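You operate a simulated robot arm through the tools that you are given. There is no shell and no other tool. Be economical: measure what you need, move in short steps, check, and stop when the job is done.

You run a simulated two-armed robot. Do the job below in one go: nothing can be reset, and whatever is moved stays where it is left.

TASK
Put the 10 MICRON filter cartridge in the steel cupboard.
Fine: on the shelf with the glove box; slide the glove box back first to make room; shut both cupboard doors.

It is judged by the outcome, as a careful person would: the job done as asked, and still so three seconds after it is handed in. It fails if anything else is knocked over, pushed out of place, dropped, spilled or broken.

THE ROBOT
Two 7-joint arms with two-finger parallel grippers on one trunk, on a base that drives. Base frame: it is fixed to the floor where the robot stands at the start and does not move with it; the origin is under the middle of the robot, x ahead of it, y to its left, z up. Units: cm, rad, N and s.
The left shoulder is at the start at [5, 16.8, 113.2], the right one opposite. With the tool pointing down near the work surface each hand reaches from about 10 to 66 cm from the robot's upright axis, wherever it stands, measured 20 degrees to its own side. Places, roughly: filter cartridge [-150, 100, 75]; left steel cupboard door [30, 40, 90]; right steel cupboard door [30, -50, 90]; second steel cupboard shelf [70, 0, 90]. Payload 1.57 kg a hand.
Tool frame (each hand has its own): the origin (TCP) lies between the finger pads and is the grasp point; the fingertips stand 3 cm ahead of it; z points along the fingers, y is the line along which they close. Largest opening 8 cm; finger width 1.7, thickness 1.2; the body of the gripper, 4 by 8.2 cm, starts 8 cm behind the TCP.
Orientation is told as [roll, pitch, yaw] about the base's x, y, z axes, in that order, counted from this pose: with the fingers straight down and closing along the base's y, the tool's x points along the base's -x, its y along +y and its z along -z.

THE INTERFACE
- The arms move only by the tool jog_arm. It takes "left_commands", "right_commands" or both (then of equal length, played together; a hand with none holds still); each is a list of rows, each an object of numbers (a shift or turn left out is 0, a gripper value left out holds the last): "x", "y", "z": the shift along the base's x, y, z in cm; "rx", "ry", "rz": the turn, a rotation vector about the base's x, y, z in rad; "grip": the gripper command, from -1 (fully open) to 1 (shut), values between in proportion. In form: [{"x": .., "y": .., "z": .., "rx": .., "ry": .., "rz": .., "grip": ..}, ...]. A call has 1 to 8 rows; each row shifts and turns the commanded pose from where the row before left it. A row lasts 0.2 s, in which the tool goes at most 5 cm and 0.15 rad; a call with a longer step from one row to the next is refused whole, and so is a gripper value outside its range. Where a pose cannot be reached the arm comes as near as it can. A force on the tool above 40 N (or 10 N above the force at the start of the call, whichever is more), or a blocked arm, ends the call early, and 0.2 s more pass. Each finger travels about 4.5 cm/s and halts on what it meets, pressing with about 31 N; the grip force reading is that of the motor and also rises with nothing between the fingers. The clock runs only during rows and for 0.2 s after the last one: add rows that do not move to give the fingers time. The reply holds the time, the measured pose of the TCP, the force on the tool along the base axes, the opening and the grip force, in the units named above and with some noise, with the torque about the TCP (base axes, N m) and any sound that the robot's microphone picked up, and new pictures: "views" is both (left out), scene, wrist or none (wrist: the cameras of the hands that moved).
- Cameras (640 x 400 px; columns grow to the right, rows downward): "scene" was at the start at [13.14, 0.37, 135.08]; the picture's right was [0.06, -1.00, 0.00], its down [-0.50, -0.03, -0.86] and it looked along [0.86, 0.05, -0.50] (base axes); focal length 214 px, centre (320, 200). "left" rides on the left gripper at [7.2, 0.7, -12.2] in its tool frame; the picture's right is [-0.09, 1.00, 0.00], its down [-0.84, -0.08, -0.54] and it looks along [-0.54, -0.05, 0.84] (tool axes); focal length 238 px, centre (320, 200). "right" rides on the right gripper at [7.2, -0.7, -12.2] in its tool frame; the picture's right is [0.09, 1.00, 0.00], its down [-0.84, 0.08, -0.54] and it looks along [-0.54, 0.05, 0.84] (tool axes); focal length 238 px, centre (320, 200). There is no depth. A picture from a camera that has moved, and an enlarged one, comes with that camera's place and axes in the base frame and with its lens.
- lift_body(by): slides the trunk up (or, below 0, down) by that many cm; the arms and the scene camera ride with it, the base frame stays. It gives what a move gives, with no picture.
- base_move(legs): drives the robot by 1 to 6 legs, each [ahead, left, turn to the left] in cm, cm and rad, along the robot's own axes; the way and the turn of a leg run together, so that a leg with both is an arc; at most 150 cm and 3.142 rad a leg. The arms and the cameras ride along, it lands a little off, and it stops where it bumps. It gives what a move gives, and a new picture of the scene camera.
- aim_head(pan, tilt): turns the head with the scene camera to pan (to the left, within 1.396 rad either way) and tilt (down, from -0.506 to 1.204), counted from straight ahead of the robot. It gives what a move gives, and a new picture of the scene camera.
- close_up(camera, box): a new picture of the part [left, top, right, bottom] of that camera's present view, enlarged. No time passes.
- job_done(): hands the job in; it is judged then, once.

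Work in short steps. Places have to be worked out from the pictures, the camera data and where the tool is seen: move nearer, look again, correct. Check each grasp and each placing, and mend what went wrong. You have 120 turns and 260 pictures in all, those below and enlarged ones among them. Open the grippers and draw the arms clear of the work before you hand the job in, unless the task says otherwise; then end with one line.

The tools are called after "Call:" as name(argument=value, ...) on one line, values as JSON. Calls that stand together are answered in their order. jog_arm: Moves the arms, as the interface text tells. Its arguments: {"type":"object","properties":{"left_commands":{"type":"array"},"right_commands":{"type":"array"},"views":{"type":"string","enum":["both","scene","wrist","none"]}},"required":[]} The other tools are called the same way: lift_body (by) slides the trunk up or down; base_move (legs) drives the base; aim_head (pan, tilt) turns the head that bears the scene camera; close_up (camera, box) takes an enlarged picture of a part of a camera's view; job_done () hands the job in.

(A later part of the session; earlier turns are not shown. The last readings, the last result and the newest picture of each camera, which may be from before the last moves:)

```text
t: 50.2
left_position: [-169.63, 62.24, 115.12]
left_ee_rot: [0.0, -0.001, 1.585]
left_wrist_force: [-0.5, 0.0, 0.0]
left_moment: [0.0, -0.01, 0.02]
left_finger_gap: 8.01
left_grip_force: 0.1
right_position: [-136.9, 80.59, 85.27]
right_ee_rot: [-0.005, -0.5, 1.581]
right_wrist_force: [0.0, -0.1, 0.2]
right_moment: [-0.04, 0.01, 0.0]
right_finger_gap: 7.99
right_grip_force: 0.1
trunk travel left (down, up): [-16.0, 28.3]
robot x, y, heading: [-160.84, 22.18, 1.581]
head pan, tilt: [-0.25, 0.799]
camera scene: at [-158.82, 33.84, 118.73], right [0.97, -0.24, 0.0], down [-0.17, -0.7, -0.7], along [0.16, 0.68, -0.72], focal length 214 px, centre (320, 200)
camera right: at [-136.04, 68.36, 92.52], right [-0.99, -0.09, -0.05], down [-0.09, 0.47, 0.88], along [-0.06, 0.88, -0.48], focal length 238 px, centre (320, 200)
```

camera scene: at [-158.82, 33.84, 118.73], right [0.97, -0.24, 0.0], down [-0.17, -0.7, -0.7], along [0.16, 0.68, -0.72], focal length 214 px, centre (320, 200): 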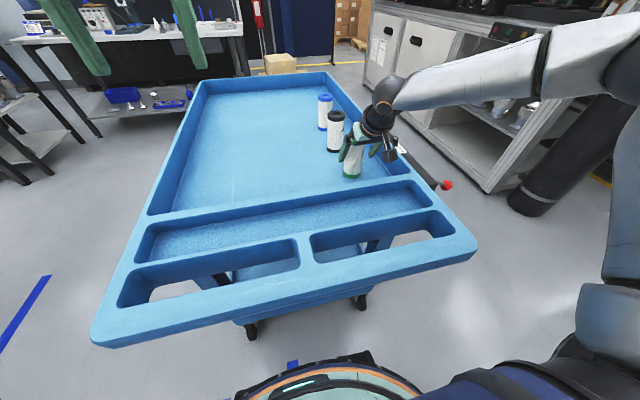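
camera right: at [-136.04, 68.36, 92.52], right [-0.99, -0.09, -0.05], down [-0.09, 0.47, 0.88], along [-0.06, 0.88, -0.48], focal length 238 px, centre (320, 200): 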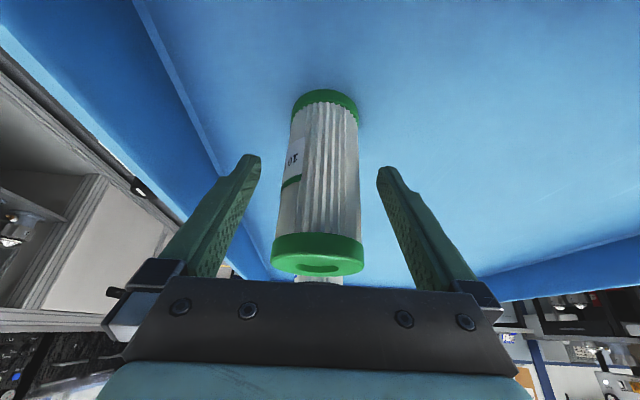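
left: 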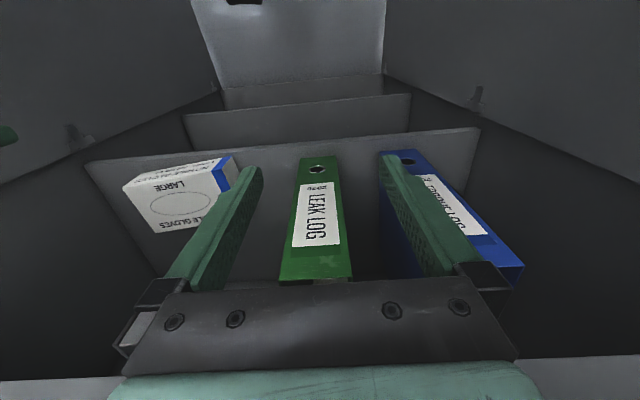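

The cartridge sits between the fingers, centred. I'll close the gripper.

Call:
jog_arm(right_commands=[{"grip": 1}, {"grip": 1}, {"grip": 1}, {"grip": 1}, {"grip": 1}])

```text
t: 51.4
left_position: [-169.65, 62.19, 115.0]
left_ee_rot: [0.0, -0.001, 1.583]
left_wrist_force: [0.5, -0.3, -0.4]
left_moment: [0.02, 0.01, -0.02]
left_finger_gap: 7.98
left_grip_force: 0.1
right_position: [-136.92, 80.56, 85.29]
right_ee_rot: [-0.006, -0.499, 1.583]
right_wrist_force: [-0.2, -0.1, 0.1]
right_moment: [0.02, 0.03, -0.02]
right_finger_gap: 5.47
right_grip_force: 31.6
trunk travel left (down, up): [-16.0, 28.3]
robot x, y, heading: [-160.54, 22.17, 1.59]
head pan, tilt: [-0.25, 0.799]
camera scene: at [-158.83, 33.83, 118.73], right [0.97, -0.24, 0.0], down [-0.17, -0.7, -0.7], along [0.16, 0.68, -0.72], focal length 214 px, centre (320, 200)
camera right: at [-136.04, 68.33, 92.54], right [-0.99, -0.09, -0.05], down [-0.09, 0.47, 0.88], along [-0.06, 0.88, -0.48], focal length 238 px, centre (320, 200)
```

scene: 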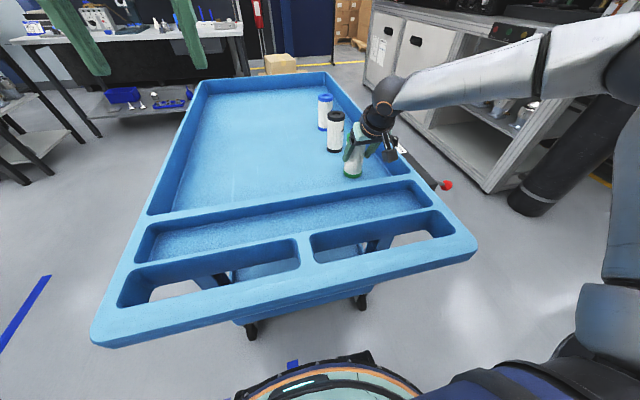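
right: 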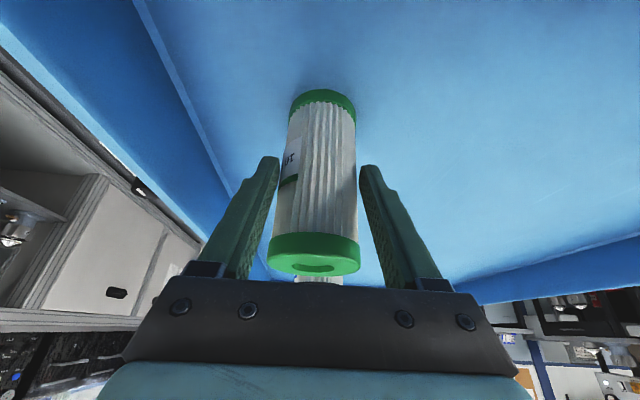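

It's gripped firmly at 5.5 cm. I'll lift it straight up with the trunk.

Call:
lift_body(by=14)

Call:
jog_arm(right_commands=[{"z": 3}, {"z": 3}, {"z": 3}, {"y": -3, "z": 3}, {"y": -3, "z": 1}, {"y": -3}, {"y": -3}])

```text
t: 53.0
left_position: [-169.56, 62.29, 128.97]
left_ee_rot: [0.002, 0.0, 1.584]
left_wrist_force: [0.3, 0.3, -0.5]
left_moment: [-0.02, -0.01, 0.01]
left_finger_gap: 8.0
left_grip_force: 0.1
right_position: [-136.81, 80.59, 99.15]
right_ee_rot: [-0.006, -0.501, 1.583]
right_wrist_force: [0.7, 0.1, -1.7]
right_moment: [-0.06, -0.02, -0.03]
right_finger_gap: 5.44
right_grip_force: 30.4
trunk travel left (down, up): [-30.0, 14.3]
robot x, y, heading: [-160.99, 22.28, 1.582]
head pan, tilt: [-0.25, 0.799]
```

```text
t: 54.6
left_position: [-169.62, 62.12, 129.09]
left_ee_rot: [0.002, -0.001, 1.583]
left_wrist_force: [-0.7, 0.6, -0.1]
left_moment: [-0.02, 0.01, 0.02]
left_finger_gap: 8.0
left_grip_force: 0.1
right_position: [-136.97, 68.49, 112.3]
right_ee_rot: [-0.005, -0.499, 1.585]
right_wrist_force: [0.5, -0.5, -2.0]
right_moment: [-0.03, -0.02, -0.01]
right_finger_gap: 5.44
right_grip_force: 31.1
trunk travel left (down, up): [-30.0, 14.3]
robot x, y, heading: [-161.09, 21.94, 1.582]
head pan, tilt: [-0.25, 0.799]
camera scene: at [-158.81, 33.79, 132.74], right [0.97, -0.24, 0.0], down [-0.17, -0.7, -0.7], along [0.16, 0.68, -0.72], focal length 214 px, centre (320, 200)
camera right: at [-136.19, 56.27, 119.56], right [-0.99, -0.09, -0.05], down [-0.09, 0.47, 0.88], along [-0.06, 0.88, -0.48], focal length 238 px, centre (320, 200)
```

scene: 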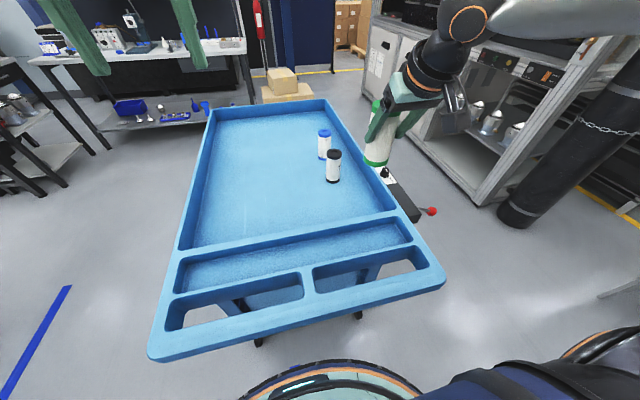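
right: 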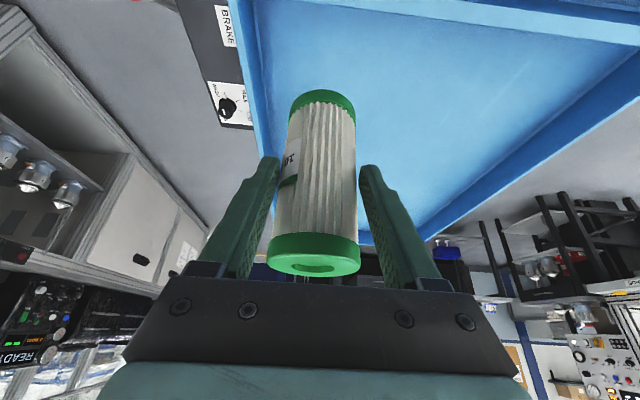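

The cartridge is held securely and clear of the trolley. I'll back away, slide right and turn to face the cupboard.

Call:
base_move(legs=[[-24, 0, 0], [0, -90, 0], [0, 0, -1.583]])

Call:
aim_head(pan=0.0, tilt=0.4)

```text
t: 68.1
left_position: [-30.72, 6.63, 128.99]
left_ee_rot: [-0.001, 0.0, -0.013]
left_wrist_force: [0.6, 0.7, -0.2]
left_moment: [0.01, 0.01, -0.02]
left_finger_gap: 8.0
left_grip_force: 0.1
right_position: [-25.13, -26.2, 112.23]
right_ee_rot: [-0.005, -0.5, -0.011]
right_wrist_force: [0.2, 0.3, 0.0]
right_moment: [0.04, 0.02, 0.01]
right_finger_gap: 0.0
right_grip_force: 21.1
trunk travel left (down, up): [-30.0, 14.3]
robot x, y, heading: [-70.85, -1.12, -0.018]
head pan, tilt: [-0.25, 0.799]
camera scene: at [-59.01, -3.47, 132.73], right [-0.26, -0.97, 0.0], down [-0.69, 0.19, -0.7], along [0.67, -0.18, -0.72], focal length 214 px, centre (320, 200)
```

scene: 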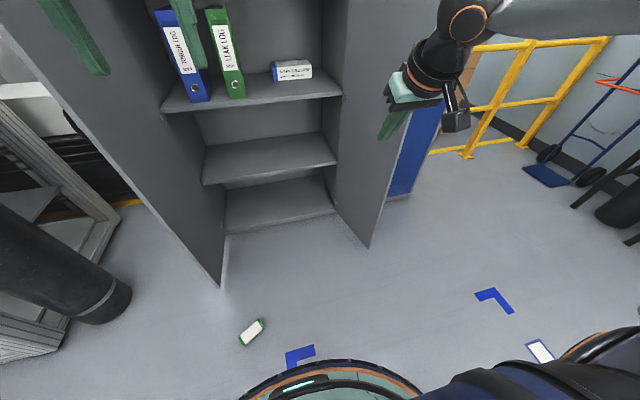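

```text
t: 69.0
left_position: [-30.54, 6.63, 129.08]
left_ee_rot: [0.0, 0.0, -0.012]
left_wrist_force: [-0.4, -0.4, -0.5]
left_moment: [0.01, -0.01, 0.0]
left_finger_gap: 8.01
left_grip_force: 0.1
right_position: [-25.31, -25.94, 112.21]
right_ee_rot: [-0.006, -0.501, -0.01]
right_wrist_force: [0.2, 0.1, 0.5]
right_moment: [-0.01, 0.0, 0.0]
right_finger_gap: 0.0
right_grip_force: 21.2
trunk travel left (down, up): [-30.0, 14.3]
robot x, y, heading: [-71.22, -1.32, -0.011]
head pan, tilt: [0.0, 0.4]
camera scene: at [-57.54, -1.49, 136.24], right [-0.01, -1.0, 0.0], down [-0.39, 0.01, -0.92], along [0.92, -0.01, -0.39], focal length 214 px, centre (320, 200)
```

scene: 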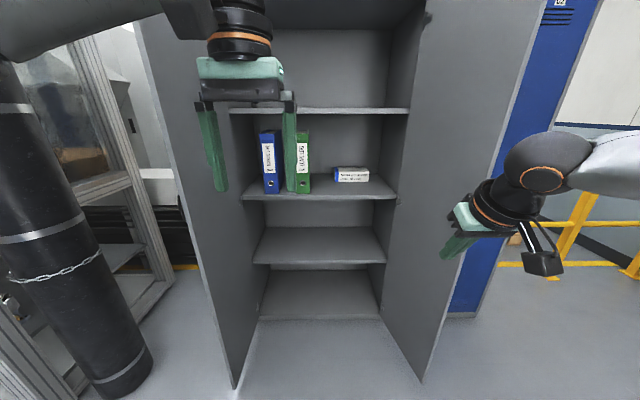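

The gripper is empty: the cartridge slipped out during the drive and is lying on the floor. I'll look there to locate it.

Call:
aim_head(pan=0.45, tilt=1.1)

Call:
close_up(camera="scene", box=[220, 60, 460, 210])

```text
t: 70.0
left_position: [-30.64, 6.6, 128.9]
left_ee_rot: [0.001, 0.001, -0.013]
left_wrist_force: [0.1, -0.2, 0.6]
left_moment: [-0.01, 0.01, 0.0]
left_finger_gap: 8.01
left_grip_force: 0.0
right_position: [-25.18, -26.12, 112.27]
right_ee_rot: [-0.006, -0.499, -0.01]
right_wrist_force: [0.0, 0.2, 0.4]
right_moment: [-0.02, 0.02, -0.05]
right_finger_gap: 0.0
right_grip_force: 21.1
trunk travel left (down, up): [-30.0, 14.3]
robot x, y, heading: [-70.95, -1.22, -0.01]
head pan, tilt: [0.45, 1.1]
camera scene: at [-61.08, 1.31, 130.56], right [0.42, -0.91, 0.0], down [-0.81, -0.38, -0.45], along [0.41, 0.19, -0.89], focal length 214 px, centre (320, 200)
```

scene: 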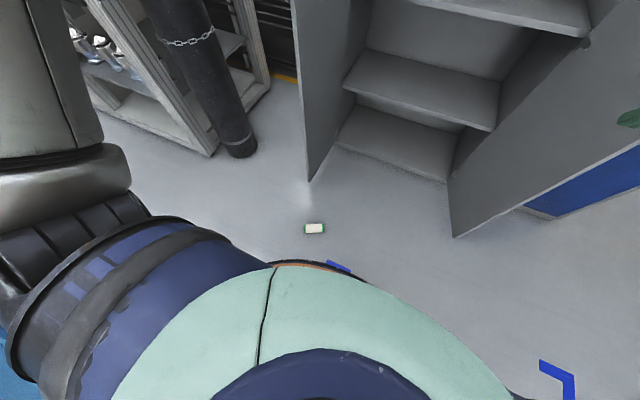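

```text
2.67 times, centred on (340, 135) of scene
camera zoom: at [-61.08, 1.31, 130.56], right [0.42, -0.91, 0.0], down [-0.81, -0.38, -0.45], along [0.41, 0.19, -0.89], focal length 572 px, centre (267, 373)
```

zoom: 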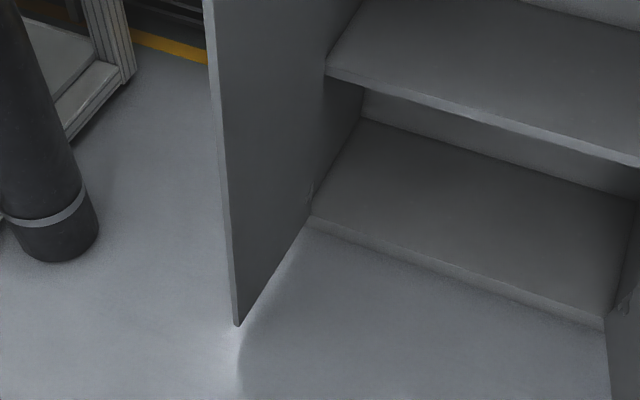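

The cartridge is lying at about (-21.7, 23.5) on the floor, clear of the doors. I'll zoom in to see its orientation and which end is the top.

Call:
close_up(camera="scene", box=[290, 212, 340, 243])

```text
12.80 times, centred on (315, 228) of scene
camera zoom: at [-61.08, 1.31, 130.56], right [0.42, -0.91, 0.0], down [-0.81, -0.38, -0.45], along [0.41, 0.19, -0.89], focal length 2745 px, centre (384, -152)
```

zoom: 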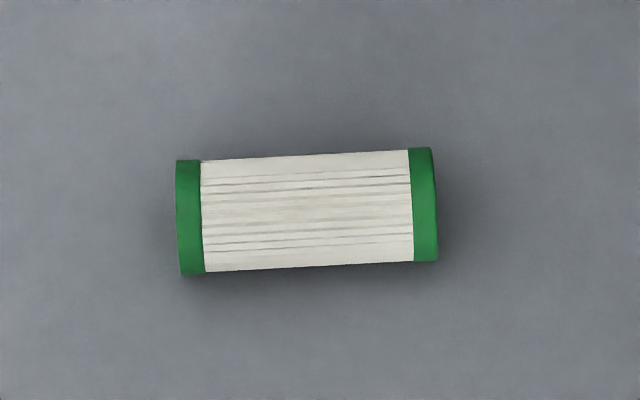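

The cartridge's axis runs from (-24.7, 28.6) to (-19.2, 18.4). Floor reach is best right beside the shoulder, so I'll drive to about (-45, -1) and turn to a heading of about 2.06, which puts the cartridge just to my right and parallel to me.

Call:
base_move(legs=[[24, 0, 0], [0, 0, 2.07]])

Call:
aim_head(pan=-1.0, tilt=1.2)

```text
t: 76.8
left_position: [-73.2, 29.95, 129.06]
left_ee_rot: [-0.001, -0.001, 2.065]
left_wrist_force: [0.7, -0.9, 0.3]
left_moment: [-0.02, -0.01, 0.0]
left_finger_gap: 8.0
left_grip_force: 0.0
right_position: [-47.33, 50.64, 112.4]
right_ee_rot: [-0.006, -0.501, 2.067]
right_wrist_force: [0.6, 0.2, -0.2]
right_moment: [0.0, -0.01, 0.03]
right_finger_gap: 0.0
right_grip_force: 21.5
trunk travel left (down, up): [-30.0, 14.3]
robot x, y, heading: [-46.65, -1.53, 2.066]
head pan, tilt: [0.45, 1.1]
camera scene: at [-53.76, 5.6, 130.56], right [0.59, 0.81, 0.0], down [0.72, -0.52, -0.45], along [-0.37, 0.27, -0.89], focal length 214 px, centre (320, 200)
```

scene: 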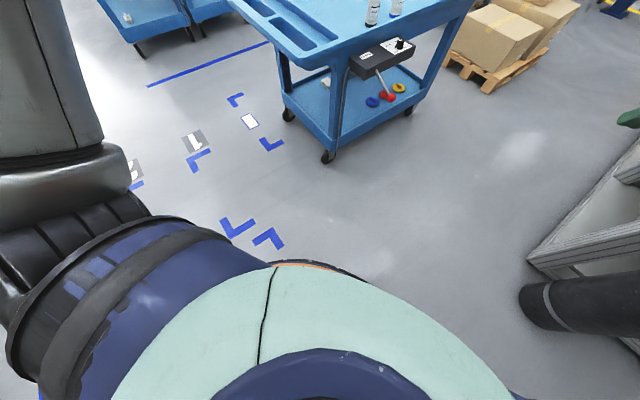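

```text
t: 78.3
left_position: [-73.21, 30.02, 129.0]
left_ee_rot: [-0.001, -0.001, 2.065]
left_wrist_force: [0.6, 0.3, 0.2]
left_moment: [-0.04, 0.02, 0.02]
left_finger_gap: 8.02
left_grip_force: 0.1
right_position: [-47.28, 50.61, 112.33]
right_ee_rot: [-0.004, -0.499, 2.067]
right_wrist_force: [0.1, 0.5, 0.2]
right_moment: [0.0, -0.05, -0.02]
right_finger_gap: 0.0
right_grip_force: 21.9
trunk travel left (down, up): [-30.0, 14.3]
robot x, y, heading: [-46.58, -1.59, 2.064]
head pan, tilt: [-1.0, 1.201]
camera scene: at [-45.94, 6.79, 129.96], right [0.87, -0.48, 0.0], down [-0.45, -0.82, -0.36], along [0.18, 0.32, -0.93], focal length 214 px, centre (320, 200)
```

scene: 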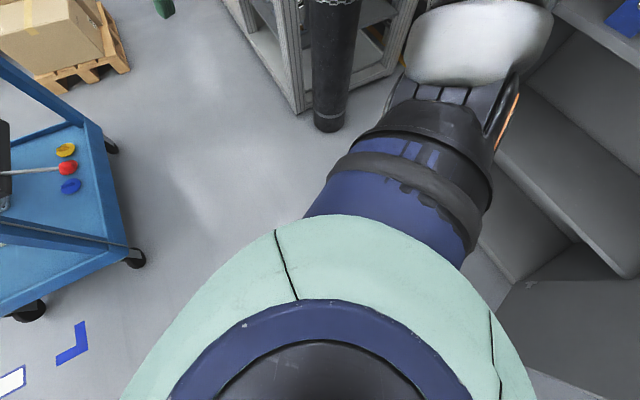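

My shoulder hides the cartridge from this view. I'll lower the trunk fully and bring the right hand, opened and pointing down, to a point high above it.

Call:
lift_body(by=-30)

Call:
jog_arm(right_commands=[{"x": 3.1, "y": -3.4, "rx": -0.055, "ry": -0.03, "grip": -1}, {"x": 3.1, "y": -3.4, "rx": -0.055, "ry": -0.03}, {"x": 3.1, "y": -3.4, "rx": -0.055, "ry": -0.03}, {"x": 3.1, "y": -3.4, "rx": -0.055, "ry": -0.03}, {"x": 3.1, "y": -3.4, "rx": -0.055, "ry": -0.03}, {"x": 3.1, "y": -3.4, "rx": -0.055, "ry": -0.03}, {"x": 3.1, "y": -3.4, "rx": -0.055, "ry": -0.03}, {"x": 3.1, "y": -3.4, "rx": -0.055, "ry": -0.03}])

```text
t: 81.3
left_position: [-73.27, 29.89, 99.05]
left_ee_rot: [0.0, 0.001, 2.066]
left_wrist_force: [0.4, 0.2, 0.4]
left_moment: [0.02, 0.01, -0.04]
left_finger_gap: 8.0
left_grip_force: 0.1
right_position: [-47.3, 50.61, 82.22]
right_ee_rot: [-0.005, -0.498, 2.066]
right_wrist_force: [-0.2, -1.0, -0.1]
right_moment: [-0.02, 0.05, -0.02]
right_finger_gap: 0.01
right_grip_force: 21.3
trunk travel left (down, up): [0.0, 44.3]
robot x, y, heading: [-46.69, -1.25, 2.063]
head pan, tilt: [-1.0, 1.201]
```

```text
t: 83.2
left_position: [-73.26, 29.84, 98.95]
left_ee_rot: [-0.001, 0.001, 2.065]
left_wrist_force: [0.1, 0.0, -0.1]
left_moment: [0.0, -0.01, -0.01]
left_finger_gap: 7.99
left_grip_force: 0.0
right_position: [-22.45, 23.41, 82.19]
right_ee_rot: [-0.008, 0.005, 2.069]
right_wrist_force: [1.0, 0.6, -0.1]
right_moment: [-0.03, -0.01, 0.01]
right_finger_gap: 7.99
right_grip_force: 0.1
trunk travel left (down, up): [0.0, 44.3]
robot x, y, heading: [-46.89, -1.5, 2.066]
head pan, tilt: [-1.0, 1.201]
camera scene: at [-45.94, 6.8, 99.96], right [0.87, -0.48, 0.0], down [-0.45, -0.82, -0.36], along [0.18, 0.32, -0.93], focal length 214 px, centre (320, 200)
camera right: at [-18.46, 17.4, 94.52], right [-0.83, -0.56, -0.01], down [-0.47, 0.7, 0.54], along [-0.29, 0.45, -0.84], focal length 238 px, centre (320, 200)
```

scene: 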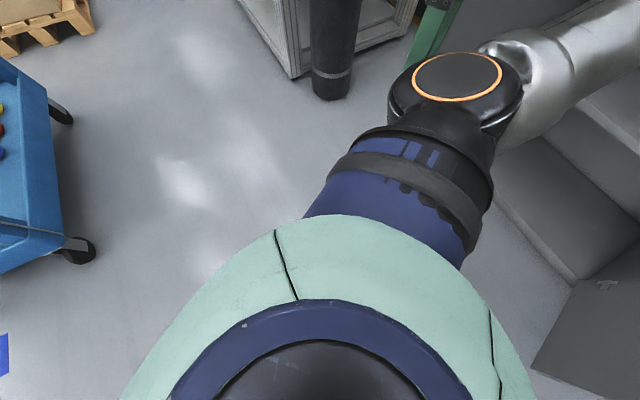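
right: 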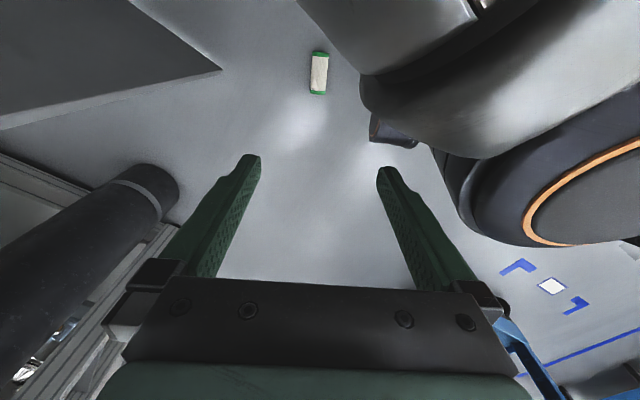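

I have a fine view: the cartridge lies straight below and aligned with the fingers. I'll descend in stages.

Call:
jog_arm(right_commands=[{"z": -4.5}, {"z": -4.5}, {"z": -4.5}, {"z": -4.5}, {"z": -4.5}, {"z": -4.5}, {"z": -4.5}, {"z": -4.5}], views="wrist")

```text
t: 85.0
left_position: [-73.29, 30.01, 98.93]
left_ee_rot: [-0.001, -0.001, 2.066]
left_wrist_force: [0.3, -0.1, -0.4]
left_moment: [-0.01, 0.02, 0.01]
left_finger_gap: 7.98
left_grip_force: 0.0
right_position: [-16.85, 32.18, 53.41]
right_ee_rot: [-0.009, 0.001, 2.068]
right_wrist_force: [0.1, -0.1, -0.3]
right_moment: [-0.03, -0.02, 0.0]
right_finger_gap: 7.99
right_grip_force: 0.1
right hand out of reach, approached as far as the arm can: row 1, 2, 3, 4, 5, 6
trunk travel left (down, up): [0.0, 44.3]
robot x, y, heading: [-47.41, -1.73, 2.063]
head pan, tilt: [-1.0, 1.201]
camera right: at [-12.95, 26.11, 65.64], right [-0.83, -0.55, -0.01], down [-0.47, 0.7, 0.54], along [-0.29, 0.45, -0.84], focal length 238 px, centre (320, 200)
```

right: 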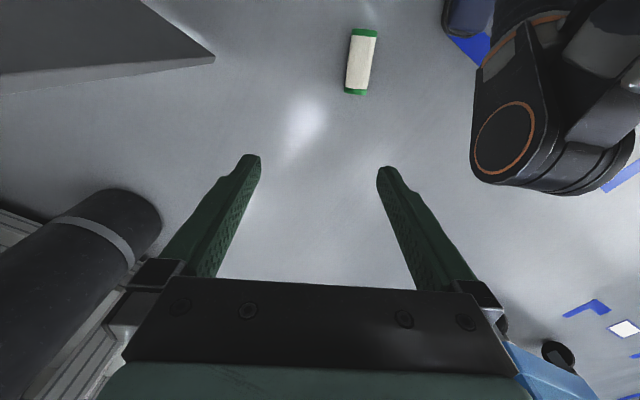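

The arm detoured around a limit but is now tracking again. I'll continue down and back toward the cartridge.

Call:
jog_arm(right_commands=[{"z": -4.5}, {"z": -4.5}, {"z": -4.5}, {"z": -4.5}, {"x": -1, "y": -1.7, "z": -3}, {"x": -1, "y": -1.7, "z": -3}], views="wrist")

```text
t: 86.3
left_position: [-73.27, 30.02, 98.93]
left_ee_rot: [0.001, -0.001, 2.066]
left_wrist_force: [0.0, -0.5, -0.4]
left_moment: [-0.02, -0.02, -0.01]
left_finger_gap: 7.99
left_grip_force: 0.1
right_position: [-18.79, 28.89, 29.48]
right_ee_rot: [-0.009, 0.001, 2.066]
right_wrist_force: [0.4, 0.0, -0.2]
right_moment: [-0.04, 0.02, 0.02]
right_finger_gap: 7.97
right_grip_force: 0.0
trunk travel left (down, up): [0.0, 44.3]
robot x, y, heading: [-47.01, -1.3, 2.064]
head pan, tilt: [-1.0, 1.201]
camera right: at [-14.82, 22.76, 41.68], right [-0.83, -0.55, -0.01], down [-0.47, 0.7, 0.54], along [-0.29, 0.45, -0.84], focal length 238 px, centre (320, 200)
```

right: 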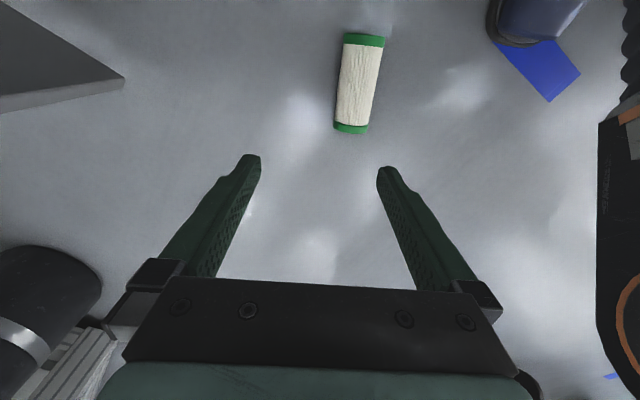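

The hand tracks well and the cartridge is at (-21.7, 23.6), aligned with the tool. I'll zoom in on the ends to see which is the top.

Call:
close_up(camera="right", box=[300, 20, 420, 145])

Call:
jog_arm(right_commands=[{"x": -0.7, "y": -1.3, "z": -3.5}, {"x": -0.7, "y": -1.3, "z": -3.5}, {"x": -0.7, "y": -1.3, "z": -3.5}, {"x": -0.7, "y": -1.3, "z": -3.5}], views="wrist")

```text
3.20 times, centred on (360, 82) of right
camera zoom: at [-14.82, 22.76, 41.68], right [-0.83, -0.55, -0.01], down [-0.47, 0.7, 0.54], along [-0.29, 0.45, -0.84], focal length 763 px, centre (192, 576)
```

zoom: 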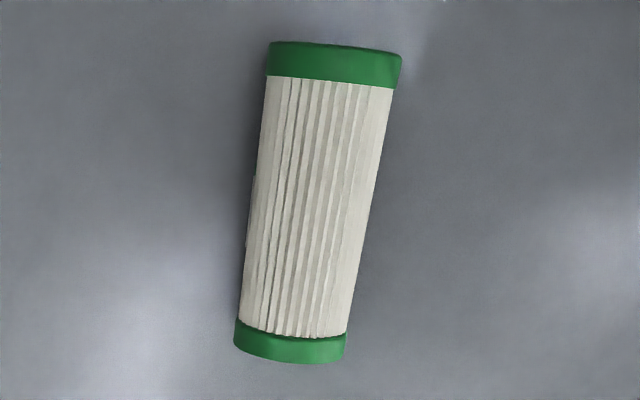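

```text
t: 87.3
left_position: [-73.36, 29.95, 99.02]
left_ee_rot: [-0.001, -0.001, 2.065]
left_wrist_force: [0.9, -0.2, 0.0]
left_moment: [0.02, 0.04, 0.01]
left_finger_gap: 7.99
left_grip_force: 0.1
right_position: [-21.58, 23.67, 15.56]
right_ee_rot: [-0.007, 0.002, 2.066]
right_wrist_force: [0.2, -1.3, 0.1]
right_moment: [0.01, -0.02, -0.02]
right_finger_gap: 8.01
right_grip_force: 0.0
trunk travel left (down, up): [0.0, 44.3]
robot x, y, heading: [-46.8, -1.6, 2.062]
head pan, tilt: [-1.0, 1.201]
camera right: at [-17.69, 17.58, 27.71], right [-0.83, -0.55, -0.01], down [-0.47, 0.7, 0.54], along [-0.29, 0.45, -0.84], focal length 238 px, centre (320, 200)
```

right: 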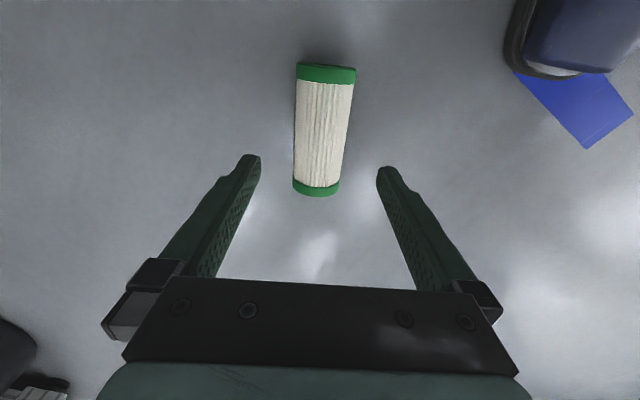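

The cartridge is centred below the hand. I'll descend to just above the floor and close on it; I'll check which end is the top after lifting.

Call:
jog_arm(right_commands=[{"z": -4}, {"z": -4}, {"z": -2.5}, {"z": -1.2}], views="wrist")

```text
t: 88.3
left_position: [-73.33, 29.95, 98.97]
left_ee_rot: [0.0, 0.0, 2.064]
left_wrist_force: [0.8, -0.2, -0.2]
left_moment: [0.0, -0.01, 0.01]
left_finger_gap: 8.01
left_grip_force: 0.1
right_position: [-21.75, 23.7, 6.27]
right_ee_rot: [-0.007, -0.002, 2.065]
right_wrist_force: [0.4, 0.3, -1.0]
right_moment: [-0.02, 0.03, -0.03]
right_finger_gap: 8.01
right_grip_force: 0.0
right hand out of reach, approached as far as the arm can: row 3, 4
trunk travel left (down, up): [0.0, 44.3]
robot x, y, heading: [-46.72, -1.49, 2.067]
head pan, tilt: [-1.0, 1.201]
camera right: at [-17.73, 17.6, 18.51], right [-0.83, -0.56, -0.01], down [-0.47, 0.7, 0.54], along [-0.3, 0.45, -0.84], focal length 238 px, centre (320, 200)
```

right: 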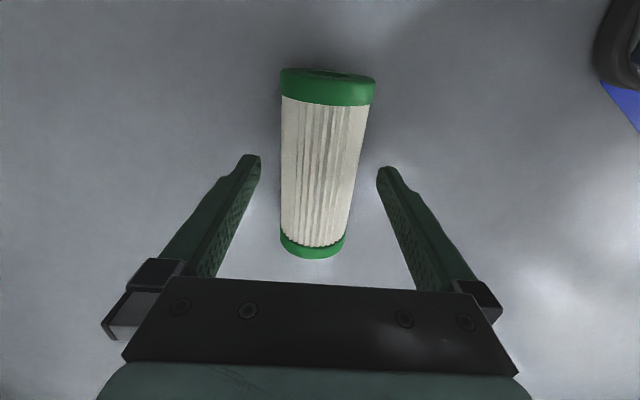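

The reach ends with the fingertips still 3 cm off the floor, and the end with the slot (the top) is the one nearest the camera. My base has about 8 cm of clearance, so I'll raise the hand, sidle 7 cm closer and try again.

Call:
jog_arm(right_commands=[{"z": 4}, {"z": 4}, {"x": -2.4, "y": -2.4}, {"x": -2.4, "y": -2.4}], views="none")

Call:
base_move(legs=[[2, -6.7, 0]])

Call:
close_up(camera="right", box=[160, 0, 640, 300])

```text
t: 89.3
left_position: [-73.25, 30.0, 99.03]
left_ee_rot: [-0.001, 0.0, 2.065]
left_wrist_force: [0.1, 0.1, 0.3]
left_moment: [0.0, 0.02, -0.01]
left_finger_gap: 8.03
left_grip_force: 0.0
right_position: [-24.84, 23.28, 14.51]
right_ee_rot: [-0.024, -0.038, 2.052]
right_wrist_force: [-8.3, 26.5, -10.9]
right_moment: [-2.05, -1.33, -1.43]
right_finger_gap: 7.63
right_grip_force: 0.0
trunk travel left (down, up): [0.0, 44.3]
robot x, y, heading: [-46.73, -1.71, 2.066]
head pan, tilt: [-1.0, 1.201]
stopped in row 4 (right hand): the force on the tool passed its limit at 54 N (the readings are from after the stop); the commanded pose is now the measured one
```

```text
t: 90.0
left_position: [-73.12, 30.14, 98.97]
left_ee_rot: [0.0, 0.003, 2.064]
left_wrist_force: [-1.3, -0.6, 0.0]
left_moment: [0.01, -0.01, -0.01]
left_finger_gap: 7.98
left_grip_force: 0.1
right_position: [-24.86, 23.91, 14.83]
right_ee_rot: [-0.028, -0.05, 2.046]
right_wrist_force: [-0.2, 7.1, -0.8]
right_moment: [-0.58, -0.05, -0.3]
right_finger_gap: 7.74
right_grip_force: 0.0
trunk travel left (down, up): [0.0, 44.3]
robot x, y, heading: [-46.49, -1.57, 2.062]
head pan, tilt: [-1.0, 1.201]
stopped in leg 1: the force on the tool passed its limit at 46 N (the readings are from after the stop); the commanded pose is now the measured one
camera scene: at [-45.8, 6.92, 99.97], right [0.87, -0.48, 0.0], down [-0.45, -0.82, -0.36], along [0.18, 0.32, -0.93], focal length 214 px, centre (320, 200)
```

scene: 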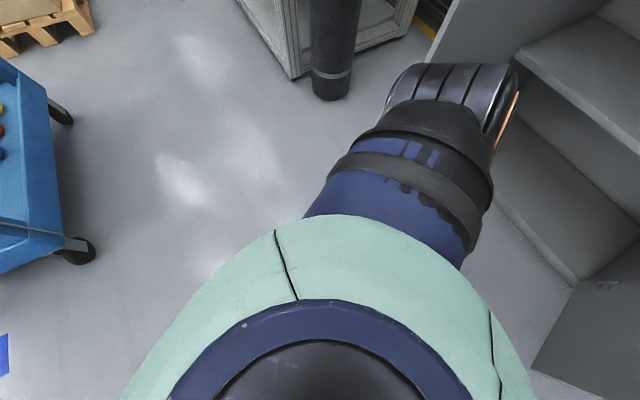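

```text
1.33 times, centred on (400, 150) of right
camera zoom: at [-20.93, 17.17, 26.54], right [-0.84, -0.54, -0.03], down [-0.45, 0.68, 0.58], along [-0.29, 0.5, -0.81], focal length 318 px, centre (213, 267)
```

zoom: 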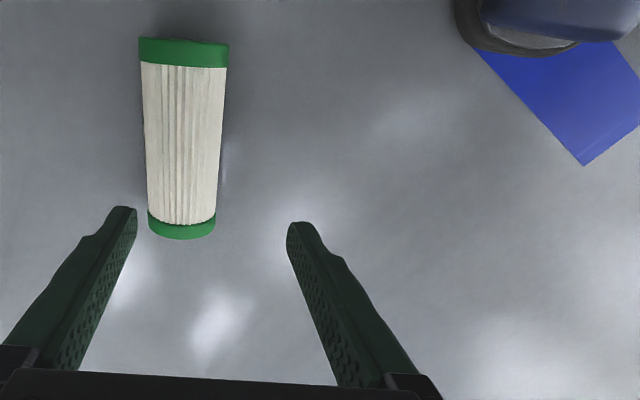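

Something pressed on the hand during that move, though the cartridge is untouched. I'll ease the hand up and outward and read the forces.

Call:
jog_arm(right_commands=[{"x": 1, "y": 1, "z": 1}, {"x": 1, "y": 1, "z": 1}, {"x": 0.5, "y": 0.5, "z": 1}], views="wrist")

Call:
aim_head(pan=-1.39, tilt=0.9)

```text
t: 90.8
left_position: [-73.05, 30.02, 99.03]
left_ee_rot: [0.0, 0.0, 2.064]
left_wrist_force: [-0.5, -0.3, 0.1]
left_moment: [0.01, 0.03, -0.01]
left_finger_gap: 7.99
left_grip_force: 0.0
right_position: [-22.38, 26.17, 17.58]
right_ee_rot: [-0.027, -0.044, 2.048]
right_wrist_force: [-0.4, 0.3, -1.0]
right_moment: [0.01, 0.03, 0.02]
right_finger_gap: 7.98
right_grip_force: 0.0
trunk travel left (down, up): [0.0, 44.3]
robot x, y, heading: [-46.88, -0.89, 2.063]
head pan, tilt: [-1.0, 1.201]
camera right: at [-18.43, 19.52, 29.53], right [-0.84, -0.54, -0.03], down [-0.45, 0.68, 0.58], along [-0.29, 0.5, -0.82], focal length 238 px, centre (320, 200)
```

right: 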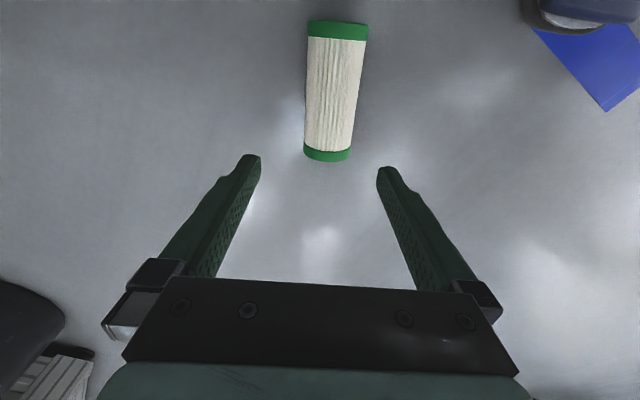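

```text
t: 91.6
left_position: [-73.09, 30.09, 99.0]
left_ee_rot: [0.001, 0.0, 2.066]
left_wrist_force: [0.2, -0.3, 0.3]
left_moment: [-0.01, 0.0, -0.04]
left_finger_gap: 7.99
left_grip_force: 0.1
right_position: [-22.23, 26.2, 17.69]
right_ee_rot: [-0.027, -0.045, 2.048]
right_wrist_force: [-0.1, 0.6, -0.5]
right_moment: [0.0, -0.01, 0.0]
right_finger_gap: 8.0
right_grip_force: 0.1
trunk travel left (down, up): [0.0, 44.3]
robot x, y, heading: [-46.68, -1.29, 2.066]
head pan, tilt: [-1.389, 0.901]
camera scene: at [-42.63, 6.75, 101.94], right [0.63, -0.78, 0.0], down [-0.61, -0.49, -0.62], along [0.48, 0.39, -0.78], focal length 214 px, centre (320, 200)
```

scene: 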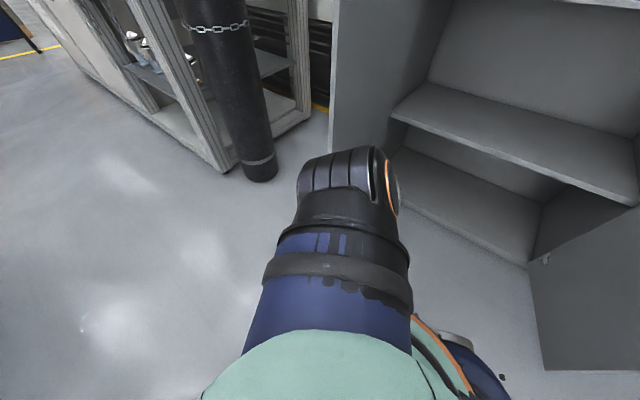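

The forces are back to zero, so the contact was probably my own base beside the wrist camera. I'll shift the base 4.5 cm back and 6 cm right, putting the cartridge diagonally ahead and nearer the shoulder, then bring the hand back over it while still high.

Call:
base_move(legs=[[-4.5, -6, 0]])

Call:
jog_arm(right_commands=[{"x": -2, "y": -0.5}, {"x": -2, "y": -0.5}, {"x": -1.5, "y": -0.3}, {"x": -1, "y": -0.3}], views="wrist")

```text
t: 92.8
left_position: [-67.52, 29.12, 98.97]
left_ee_rot: [0.0, 0.003, 2.064]
left_wrist_force: [-0.5, 0.6, 0.1]
left_moment: [0.03, 0.03, 0.01]
left_finger_gap: 8.02
left_grip_force: 0.0
right_position: [-16.67, 25.5, 17.62]
right_ee_rot: [-0.027, -0.048, 2.047]
right_wrist_force: [0.0, 0.0, -0.3]
right_moment: [0.0, 0.03, 0.0]
right_finger_gap: 7.98
right_grip_force: 0.1
trunk travel left (down, up): [0.0, 44.3]
robot x, y, heading: [-41.35, -2.46, 2.061]
head pan, tilt: [-1.389, 0.901]
stopped in leg 1: the robot was blocked; the commanded pose is now the measured one
camera scene: at [-36.93, 5.9, 101.94], right [0.63, -0.78, 0.0], down [-0.61, -0.49, -0.62], along [0.48, 0.39, -0.78], focal length 214 px, centre (320, 200)
```

scene: 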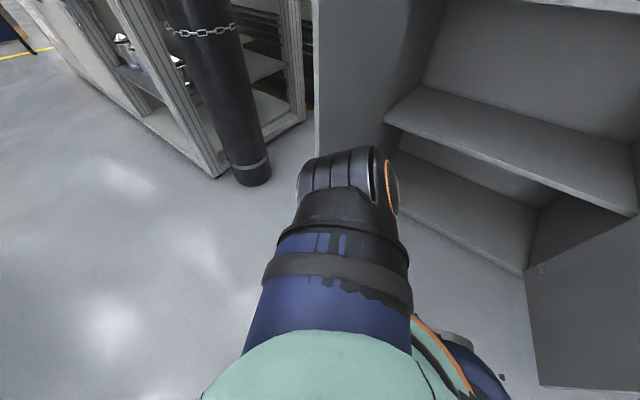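

```text
t: 93.8
left_position: [-67.4, 29.3, 98.95]
left_ee_rot: [0.0, 0.002, 2.065]
left_wrist_force: [-0.3, 1.9, 1.0]
left_moment: [-0.01, 0.02, 0.01]
left_finger_gap: 8.02
left_grip_force: 0.2
right_position: [-23.09, 25.99, 18.1]
right_ee_rot: [-0.037, -0.081, 2.033]
right_wrist_force: [-7.5, 20.3, -2.2]
right_moment: [-1.68, -0.79, -1.1]
right_finger_gap: 7.82
right_grip_force: 0.1
trunk travel left (down, up): [0.0, 44.3]
robot x, y, heading: [-40.92, -2.09, 2.063]
head pan, tilt: [-1.389, 0.901]
stopped in row 4 (right hand): the force on the tool passed its limit at 53 N (the readings are from after the stop); the commanded pose is now the measured one
camera right: at [-19.2, 18.73, 29.6], right [-0.85, -0.52, -0.05], down [-0.44, 0.66, 0.61], along [-0.29, 0.53, -0.79], focal length 238 px, centre (320, 200)
```

right: 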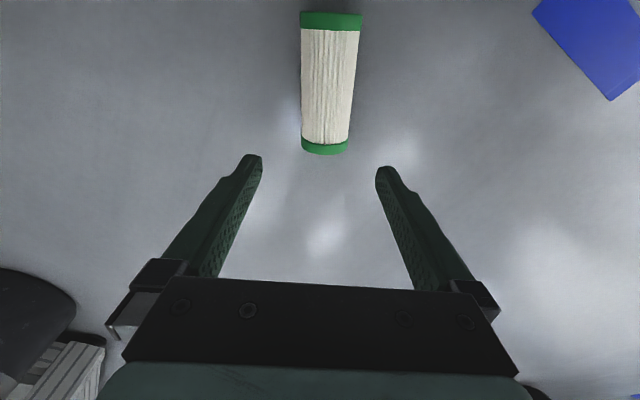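

The forearm seems to be folding onto the wrist camera, so this side-on elbow posture is wrong; a front reach with the arm extended downward should work. I'll free the right hand upward, then set up a front approach with the left hand from the open side.

Call:
jog_arm(right_commands=[{"x": 1.5, "y": 0.5, "z": 1}, {"x": 1.5, "y": 1, "z": 3}, {"z": 4}, {"z": 4}, {"z": 4}, {"z": 4}, {"z": 4}, {"z": 4}], views="wrist")

Call:
lift_body(by=30)

```text
t: 95.6
left_position: [-67.46, 29.14, 98.96]
left_ee_rot: [0.0, 0.002, 2.065]
left_wrist_force: [0.1, 0.2, -0.5]
left_moment: [0.02, 0.01, 0.0]
left_finger_gap: 7.98
left_grip_force: 0.1
right_position: [-19.64, 27.51, 44.78]
right_ee_rot: [-0.039, -0.064, 2.041]
right_wrist_force: [0.2, -0.1, 0.3]
right_moment: [-0.02, 0.03, 0.03]
right_finger_gap: 8.01
right_grip_force: 0.2
right hand out of reach, approached as far as the arm can: row 8
trunk travel left (down, up): [0.0, 44.3]
robot x, y, heading: [-41.11, -1.85, 2.068]
head pan, tilt: [-1.389, 0.901]
camera right: at [-15.81, 20.4, 56.51], right [-0.85, -0.53, -0.04], down [-0.45, 0.67, 0.59], along [-0.28, 0.52, -0.8], focal length 238 px, centre (320, 200)
```

right: 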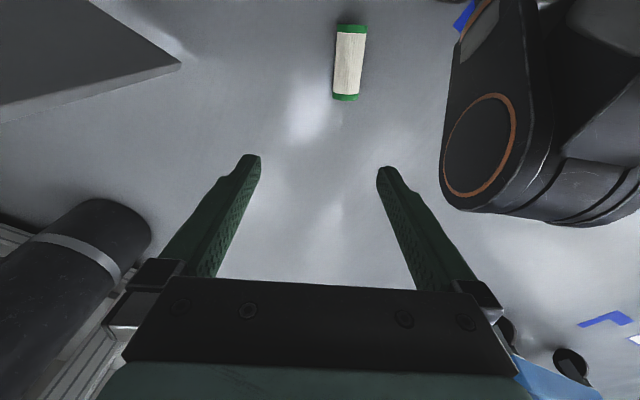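

```text
t: 98.6
left_position: [-67.45, 29.19, 128.94]
left_ee_rot: [0.0, 0.002, 2.063]
left_wrist_force: [0.2, -0.2, 0.9]
left_moment: [0.0, -0.04, -0.01]
left_finger_gap: 8.02
left_grip_force: 0.1
right_position: [-19.51, 27.46, 74.77]
right_ee_rot: [-0.039, -0.066, 2.041]
right_wrist_force: [0.3, 0.3, 0.2]
right_moment: [0.02, 0.0, 0.03]
right_finger_gap: 8.02
right_grip_force: 0.1
trunk travel left (down, up): [-30.0, 14.3]
robot x, y, heading: [-41.15, -2.0, 2.065]
head pan, tilt: [-1.389, 0.901]
```

Now I'll bring the right hand back to its normal front posture.

Call:
jog_arm(right_commands=[{"x": -1.7, "y": 2.5, "z": 3.5}, {"x": -1.7, "y": 2.5, "z": 3.5}, {"x": -1.7, "y": 2.5, "z": 3.5}, {"x": -1.7, "y": 2.5, "z": 3.5}, {"x": -1.7, "y": 2, "z": 4}, {"x": -1.7, "y": 2, "z": 4}, {"x": -1.7, "y": 1, "z": 4.5}, {"x": -1.7, "y": 1, "z": 4.5}], views="scene")

```text
t: 100.4
left_position: [-67.56, 29.21, 128.89]
left_ee_rot: [0.001, 0.002, 2.064]
left_wrist_force: [-0.2, -0.9, 0.0]
left_moment: [0.02, -0.01, -0.02]
left_finger_gap: 8.02
left_grip_force: 0.1
right_position: [-33.03, 44.2, 104.84]
right_ee_rot: [-0.039, -0.063, 2.04]
right_wrist_force: [-0.2, 0.5, 0.4]
right_moment: [0.0, 0.02, 0.04]
right_finger_gap: 8.01
right_grip_force: 0.1
right hand out of reach, approached as far as the arm can: row 1
trunk travel left (down, up): [-30.0, 14.3]
robot x, y, heading: [-41.25, -2.26, 2.061]
head pan, tilt: [-1.389, 0.901]
camera scene: at [-36.98, 5.85, 131.94], right [0.63, -0.78, 0.0], down [-0.61, -0.49, -0.62], along [0.48, 0.39, -0.78], focal length 214 px, centre (320, 200)
```

scene: 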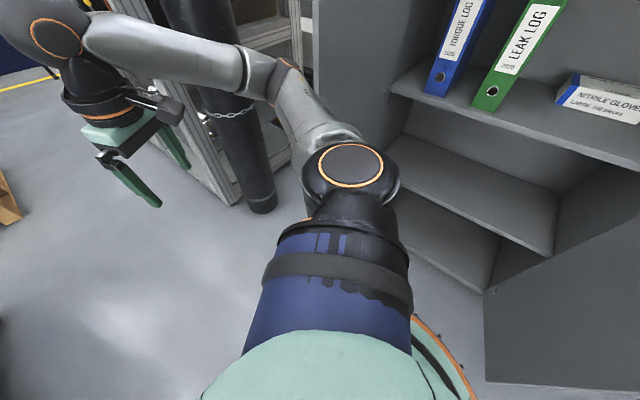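

The arm is back in a healthy front posture. I'll loop the base left and ahead, well away from the cartridge, and turn about so it ends up ahead-left of me along its own axis.

Call:
base_move(legs=[[0, 12, 0], [51.5, 0, 0], [0, 0, 3.1]])

Call:
aim_head(pan=0.5, tilt=1.0)

```text
t: 112.0
left_position: [-50.19, 4.8, 129.08]
left_ee_rot: [0.0, 0.003, -1.102]
left_wrist_force: [0.5, 0.0, 0.9]
left_moment: [0.06, 0.0, 0.0]
left_finger_gap: 7.99
left_grip_force: 0.1
right_position: [-84.95, -9.4, 104.98]
right_ee_rot: [-0.039, -0.067, -1.126]
right_wrist_force: [-0.2, 0.7, 0.0]
right_moment: [0.0, -0.01, 0.01]
right_finger_gap: 7.99
right_grip_force: 0.0
trunk travel left (down, up): [-30.0, 14.3]
robot x, y, heading: [-75.58, 36.65, -1.102]
head pan, tilt: [-1.389, 0.901]
camera scene: at [-79.91, 28.62, 131.94], right [-0.61, 0.8, 0.0], down [0.62, 0.48, -0.62], along [-0.49, -0.38, -0.78], focal length 214 px, centre (320, 200)
```

scene: 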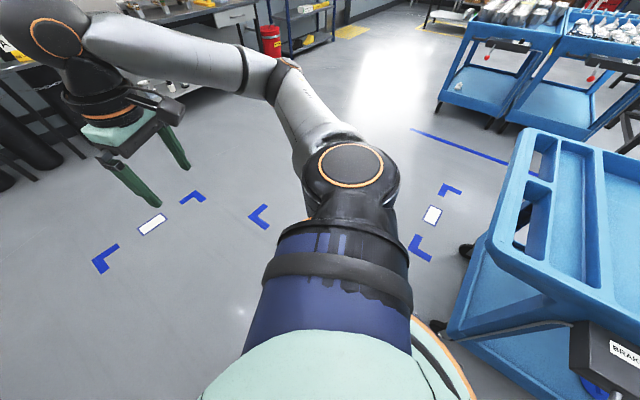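

```text
t: 113.9
left_position: [-50.24, 4.84, 128.97]
left_ee_rot: [0.001, 0.001, -1.101]
left_wrist_force: [0.2, 1.0, 0.7]
left_moment: [-0.06, -0.02, -0.01]
left_finger_gap: 8.0
left_grip_force: 0.1
right_position: [-84.96, -9.47, 104.88]
right_ee_rot: [-0.039, -0.066, -1.125]
right_wrist_force: [-0.4, 0.1, 0.5]
right_moment: [0.06, 0.02, -0.01]
right_finger_gap: 7.98
right_grip_force: 0.0
trunk travel left (down, up): [-30.0, 14.3]
robot x, y, heading: [-75.91, 36.7, -1.104]
head pan, tilt: [0.499, 1.0]
camera scene: at [-68.17, 29.25, 131.22], right [-0.57, -0.82, 0.0], down [-0.69, 0.48, -0.54], along [0.45, -0.31, -0.84], focal length 214 px, centre (320, 200)
```

scene: 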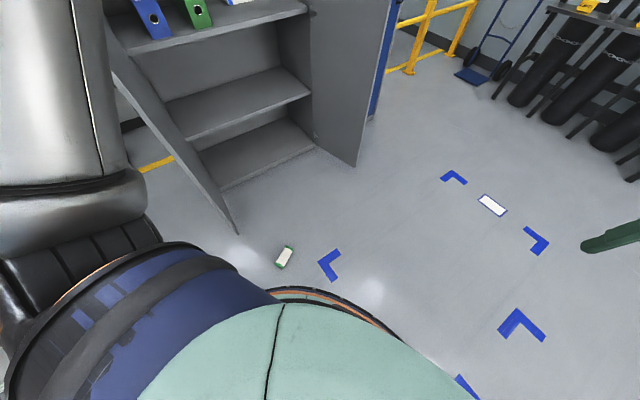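

The cartridge is still at about (-21.5, 23.4). I'll slide left 22 cm and lower the trunk, then bring the left hand over it.

Call:
base_move(legs=[[0, 22, 0]])

Call:
lift_body(by=-30)

Call:
jog_arm(left_commands=[{"x": 2, "y": 2, "z": -2.5}, {"x": 2, "y": 2, "z": -2.5}, {"x": 2, "y": 2, "z": -2.5}, {"x": 2, "y": 2, "z": -2.5}])

```text
t: 116.4
left_position: [-30.51, 14.77, 129.05]
left_ee_rot: [0.0, 0.003, -1.103]
left_wrist_force: [-0.2, -0.4, -0.5]
left_moment: [0.01, 0.0, 0.0]
left_finger_gap: 8.01
left_grip_force: 0.1
right_position: [-65.19, 0.62, 104.81]
right_ee_rot: [-0.036, -0.066, -1.125]
right_wrist_force: [-0.7, -0.3, 0.7]
right_moment: [0.01, 0.0, -0.02]
right_finger_gap: 8.01
right_grip_force: 0.0
trunk travel left (down, up): [-30.0, 14.3]
robot x, y, heading: [-56.52, 47.02, -1.103]
head pan, tilt: [0.499, 1.0]
camera scene: at [-48.44, 39.27, 131.22], right [-0.57, -0.82, 0.0], down [-0.69, 0.48, -0.54], along [0.45, -0.31, -0.84], focal length 214 px, centre (320, 200)
```

scene: 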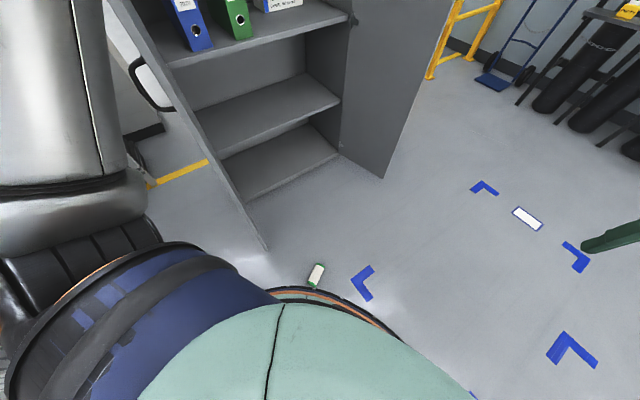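

```text
t: 119.4
left_position: [-30.44, 14.78, 99.0]
left_ee_rot: [0.0, 0.001, -1.101]
left_wrist_force: [-0.4, 0.7, -0.4]
left_moment: [0.02, 0.0, -0.01]
left_finger_gap: 7.99
left_grip_force: 0.1
right_position: [-65.13, 0.78, 74.9]
right_ee_rot: [-0.037, -0.066, -1.125]
right_wrist_force: [0.3, 0.0, -0.5]
right_moment: [0.01, -0.01, 0.0]
right_finger_gap: 7.99
right_grip_force: 0.1
trunk travel left (down, up): [0.0, 44.3]
robot x, y, heading: [-56.37, 46.88, -1.104]
head pan, tilt: [0.499, 1.0]
```

```text
t: 120.4
left_position: [-22.36, 22.92, 88.78]
left_ee_rot: [0.0, 0.0, -1.1]
left_wrist_force: [-0.3, -0.3, 0.4]
left_moment: [0.01, -0.02, 0.01]
left_finger_gap: 7.99
left_grip_force: 0.0
right_position: [-65.2, 0.6, 74.84]
right_ee_rot: [-0.04, -0.065, -1.128]
right_wrist_force: [-0.2, -0.5, -0.8]
right_moment: [0.01, 0.02, -0.01]
right_finger_gap: 8.01
right_grip_force: 0.1
trunk travel left (down, up): [0.0, 44.3]
robot x, y, heading: [-56.12, 46.85, -1.1]
head pan, tilt: [0.499, 1.0]
camera scene: at [-48.47, 39.26, 101.22], right [-0.57, -0.82, 0.0], down [-0.69, 0.48, -0.54], along [0.45, -0.31, -0.84], focal length 214 px, centre (320, 200)
camera left: at [-25.06, 29.63, 101.1], right [0.93, 0.37, 0.0], down [0.31, -0.78, 0.54], along [0.2, -0.5, -0.84], focal length 238 px, centre (320, 200)
```

scene: 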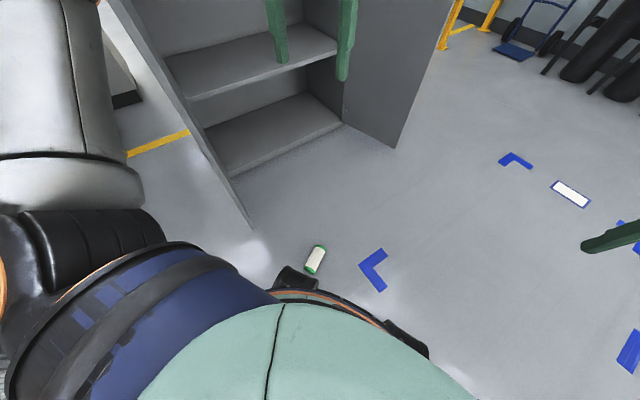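
left: 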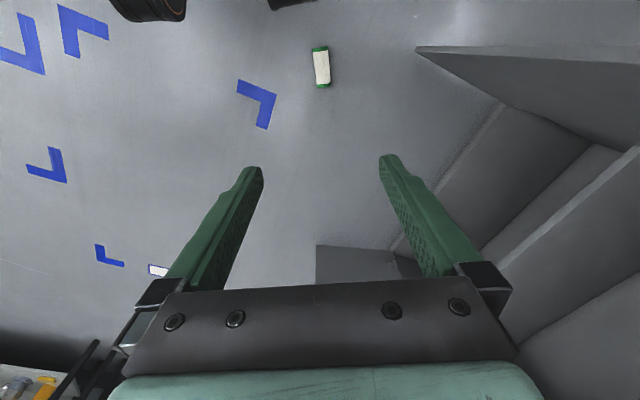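

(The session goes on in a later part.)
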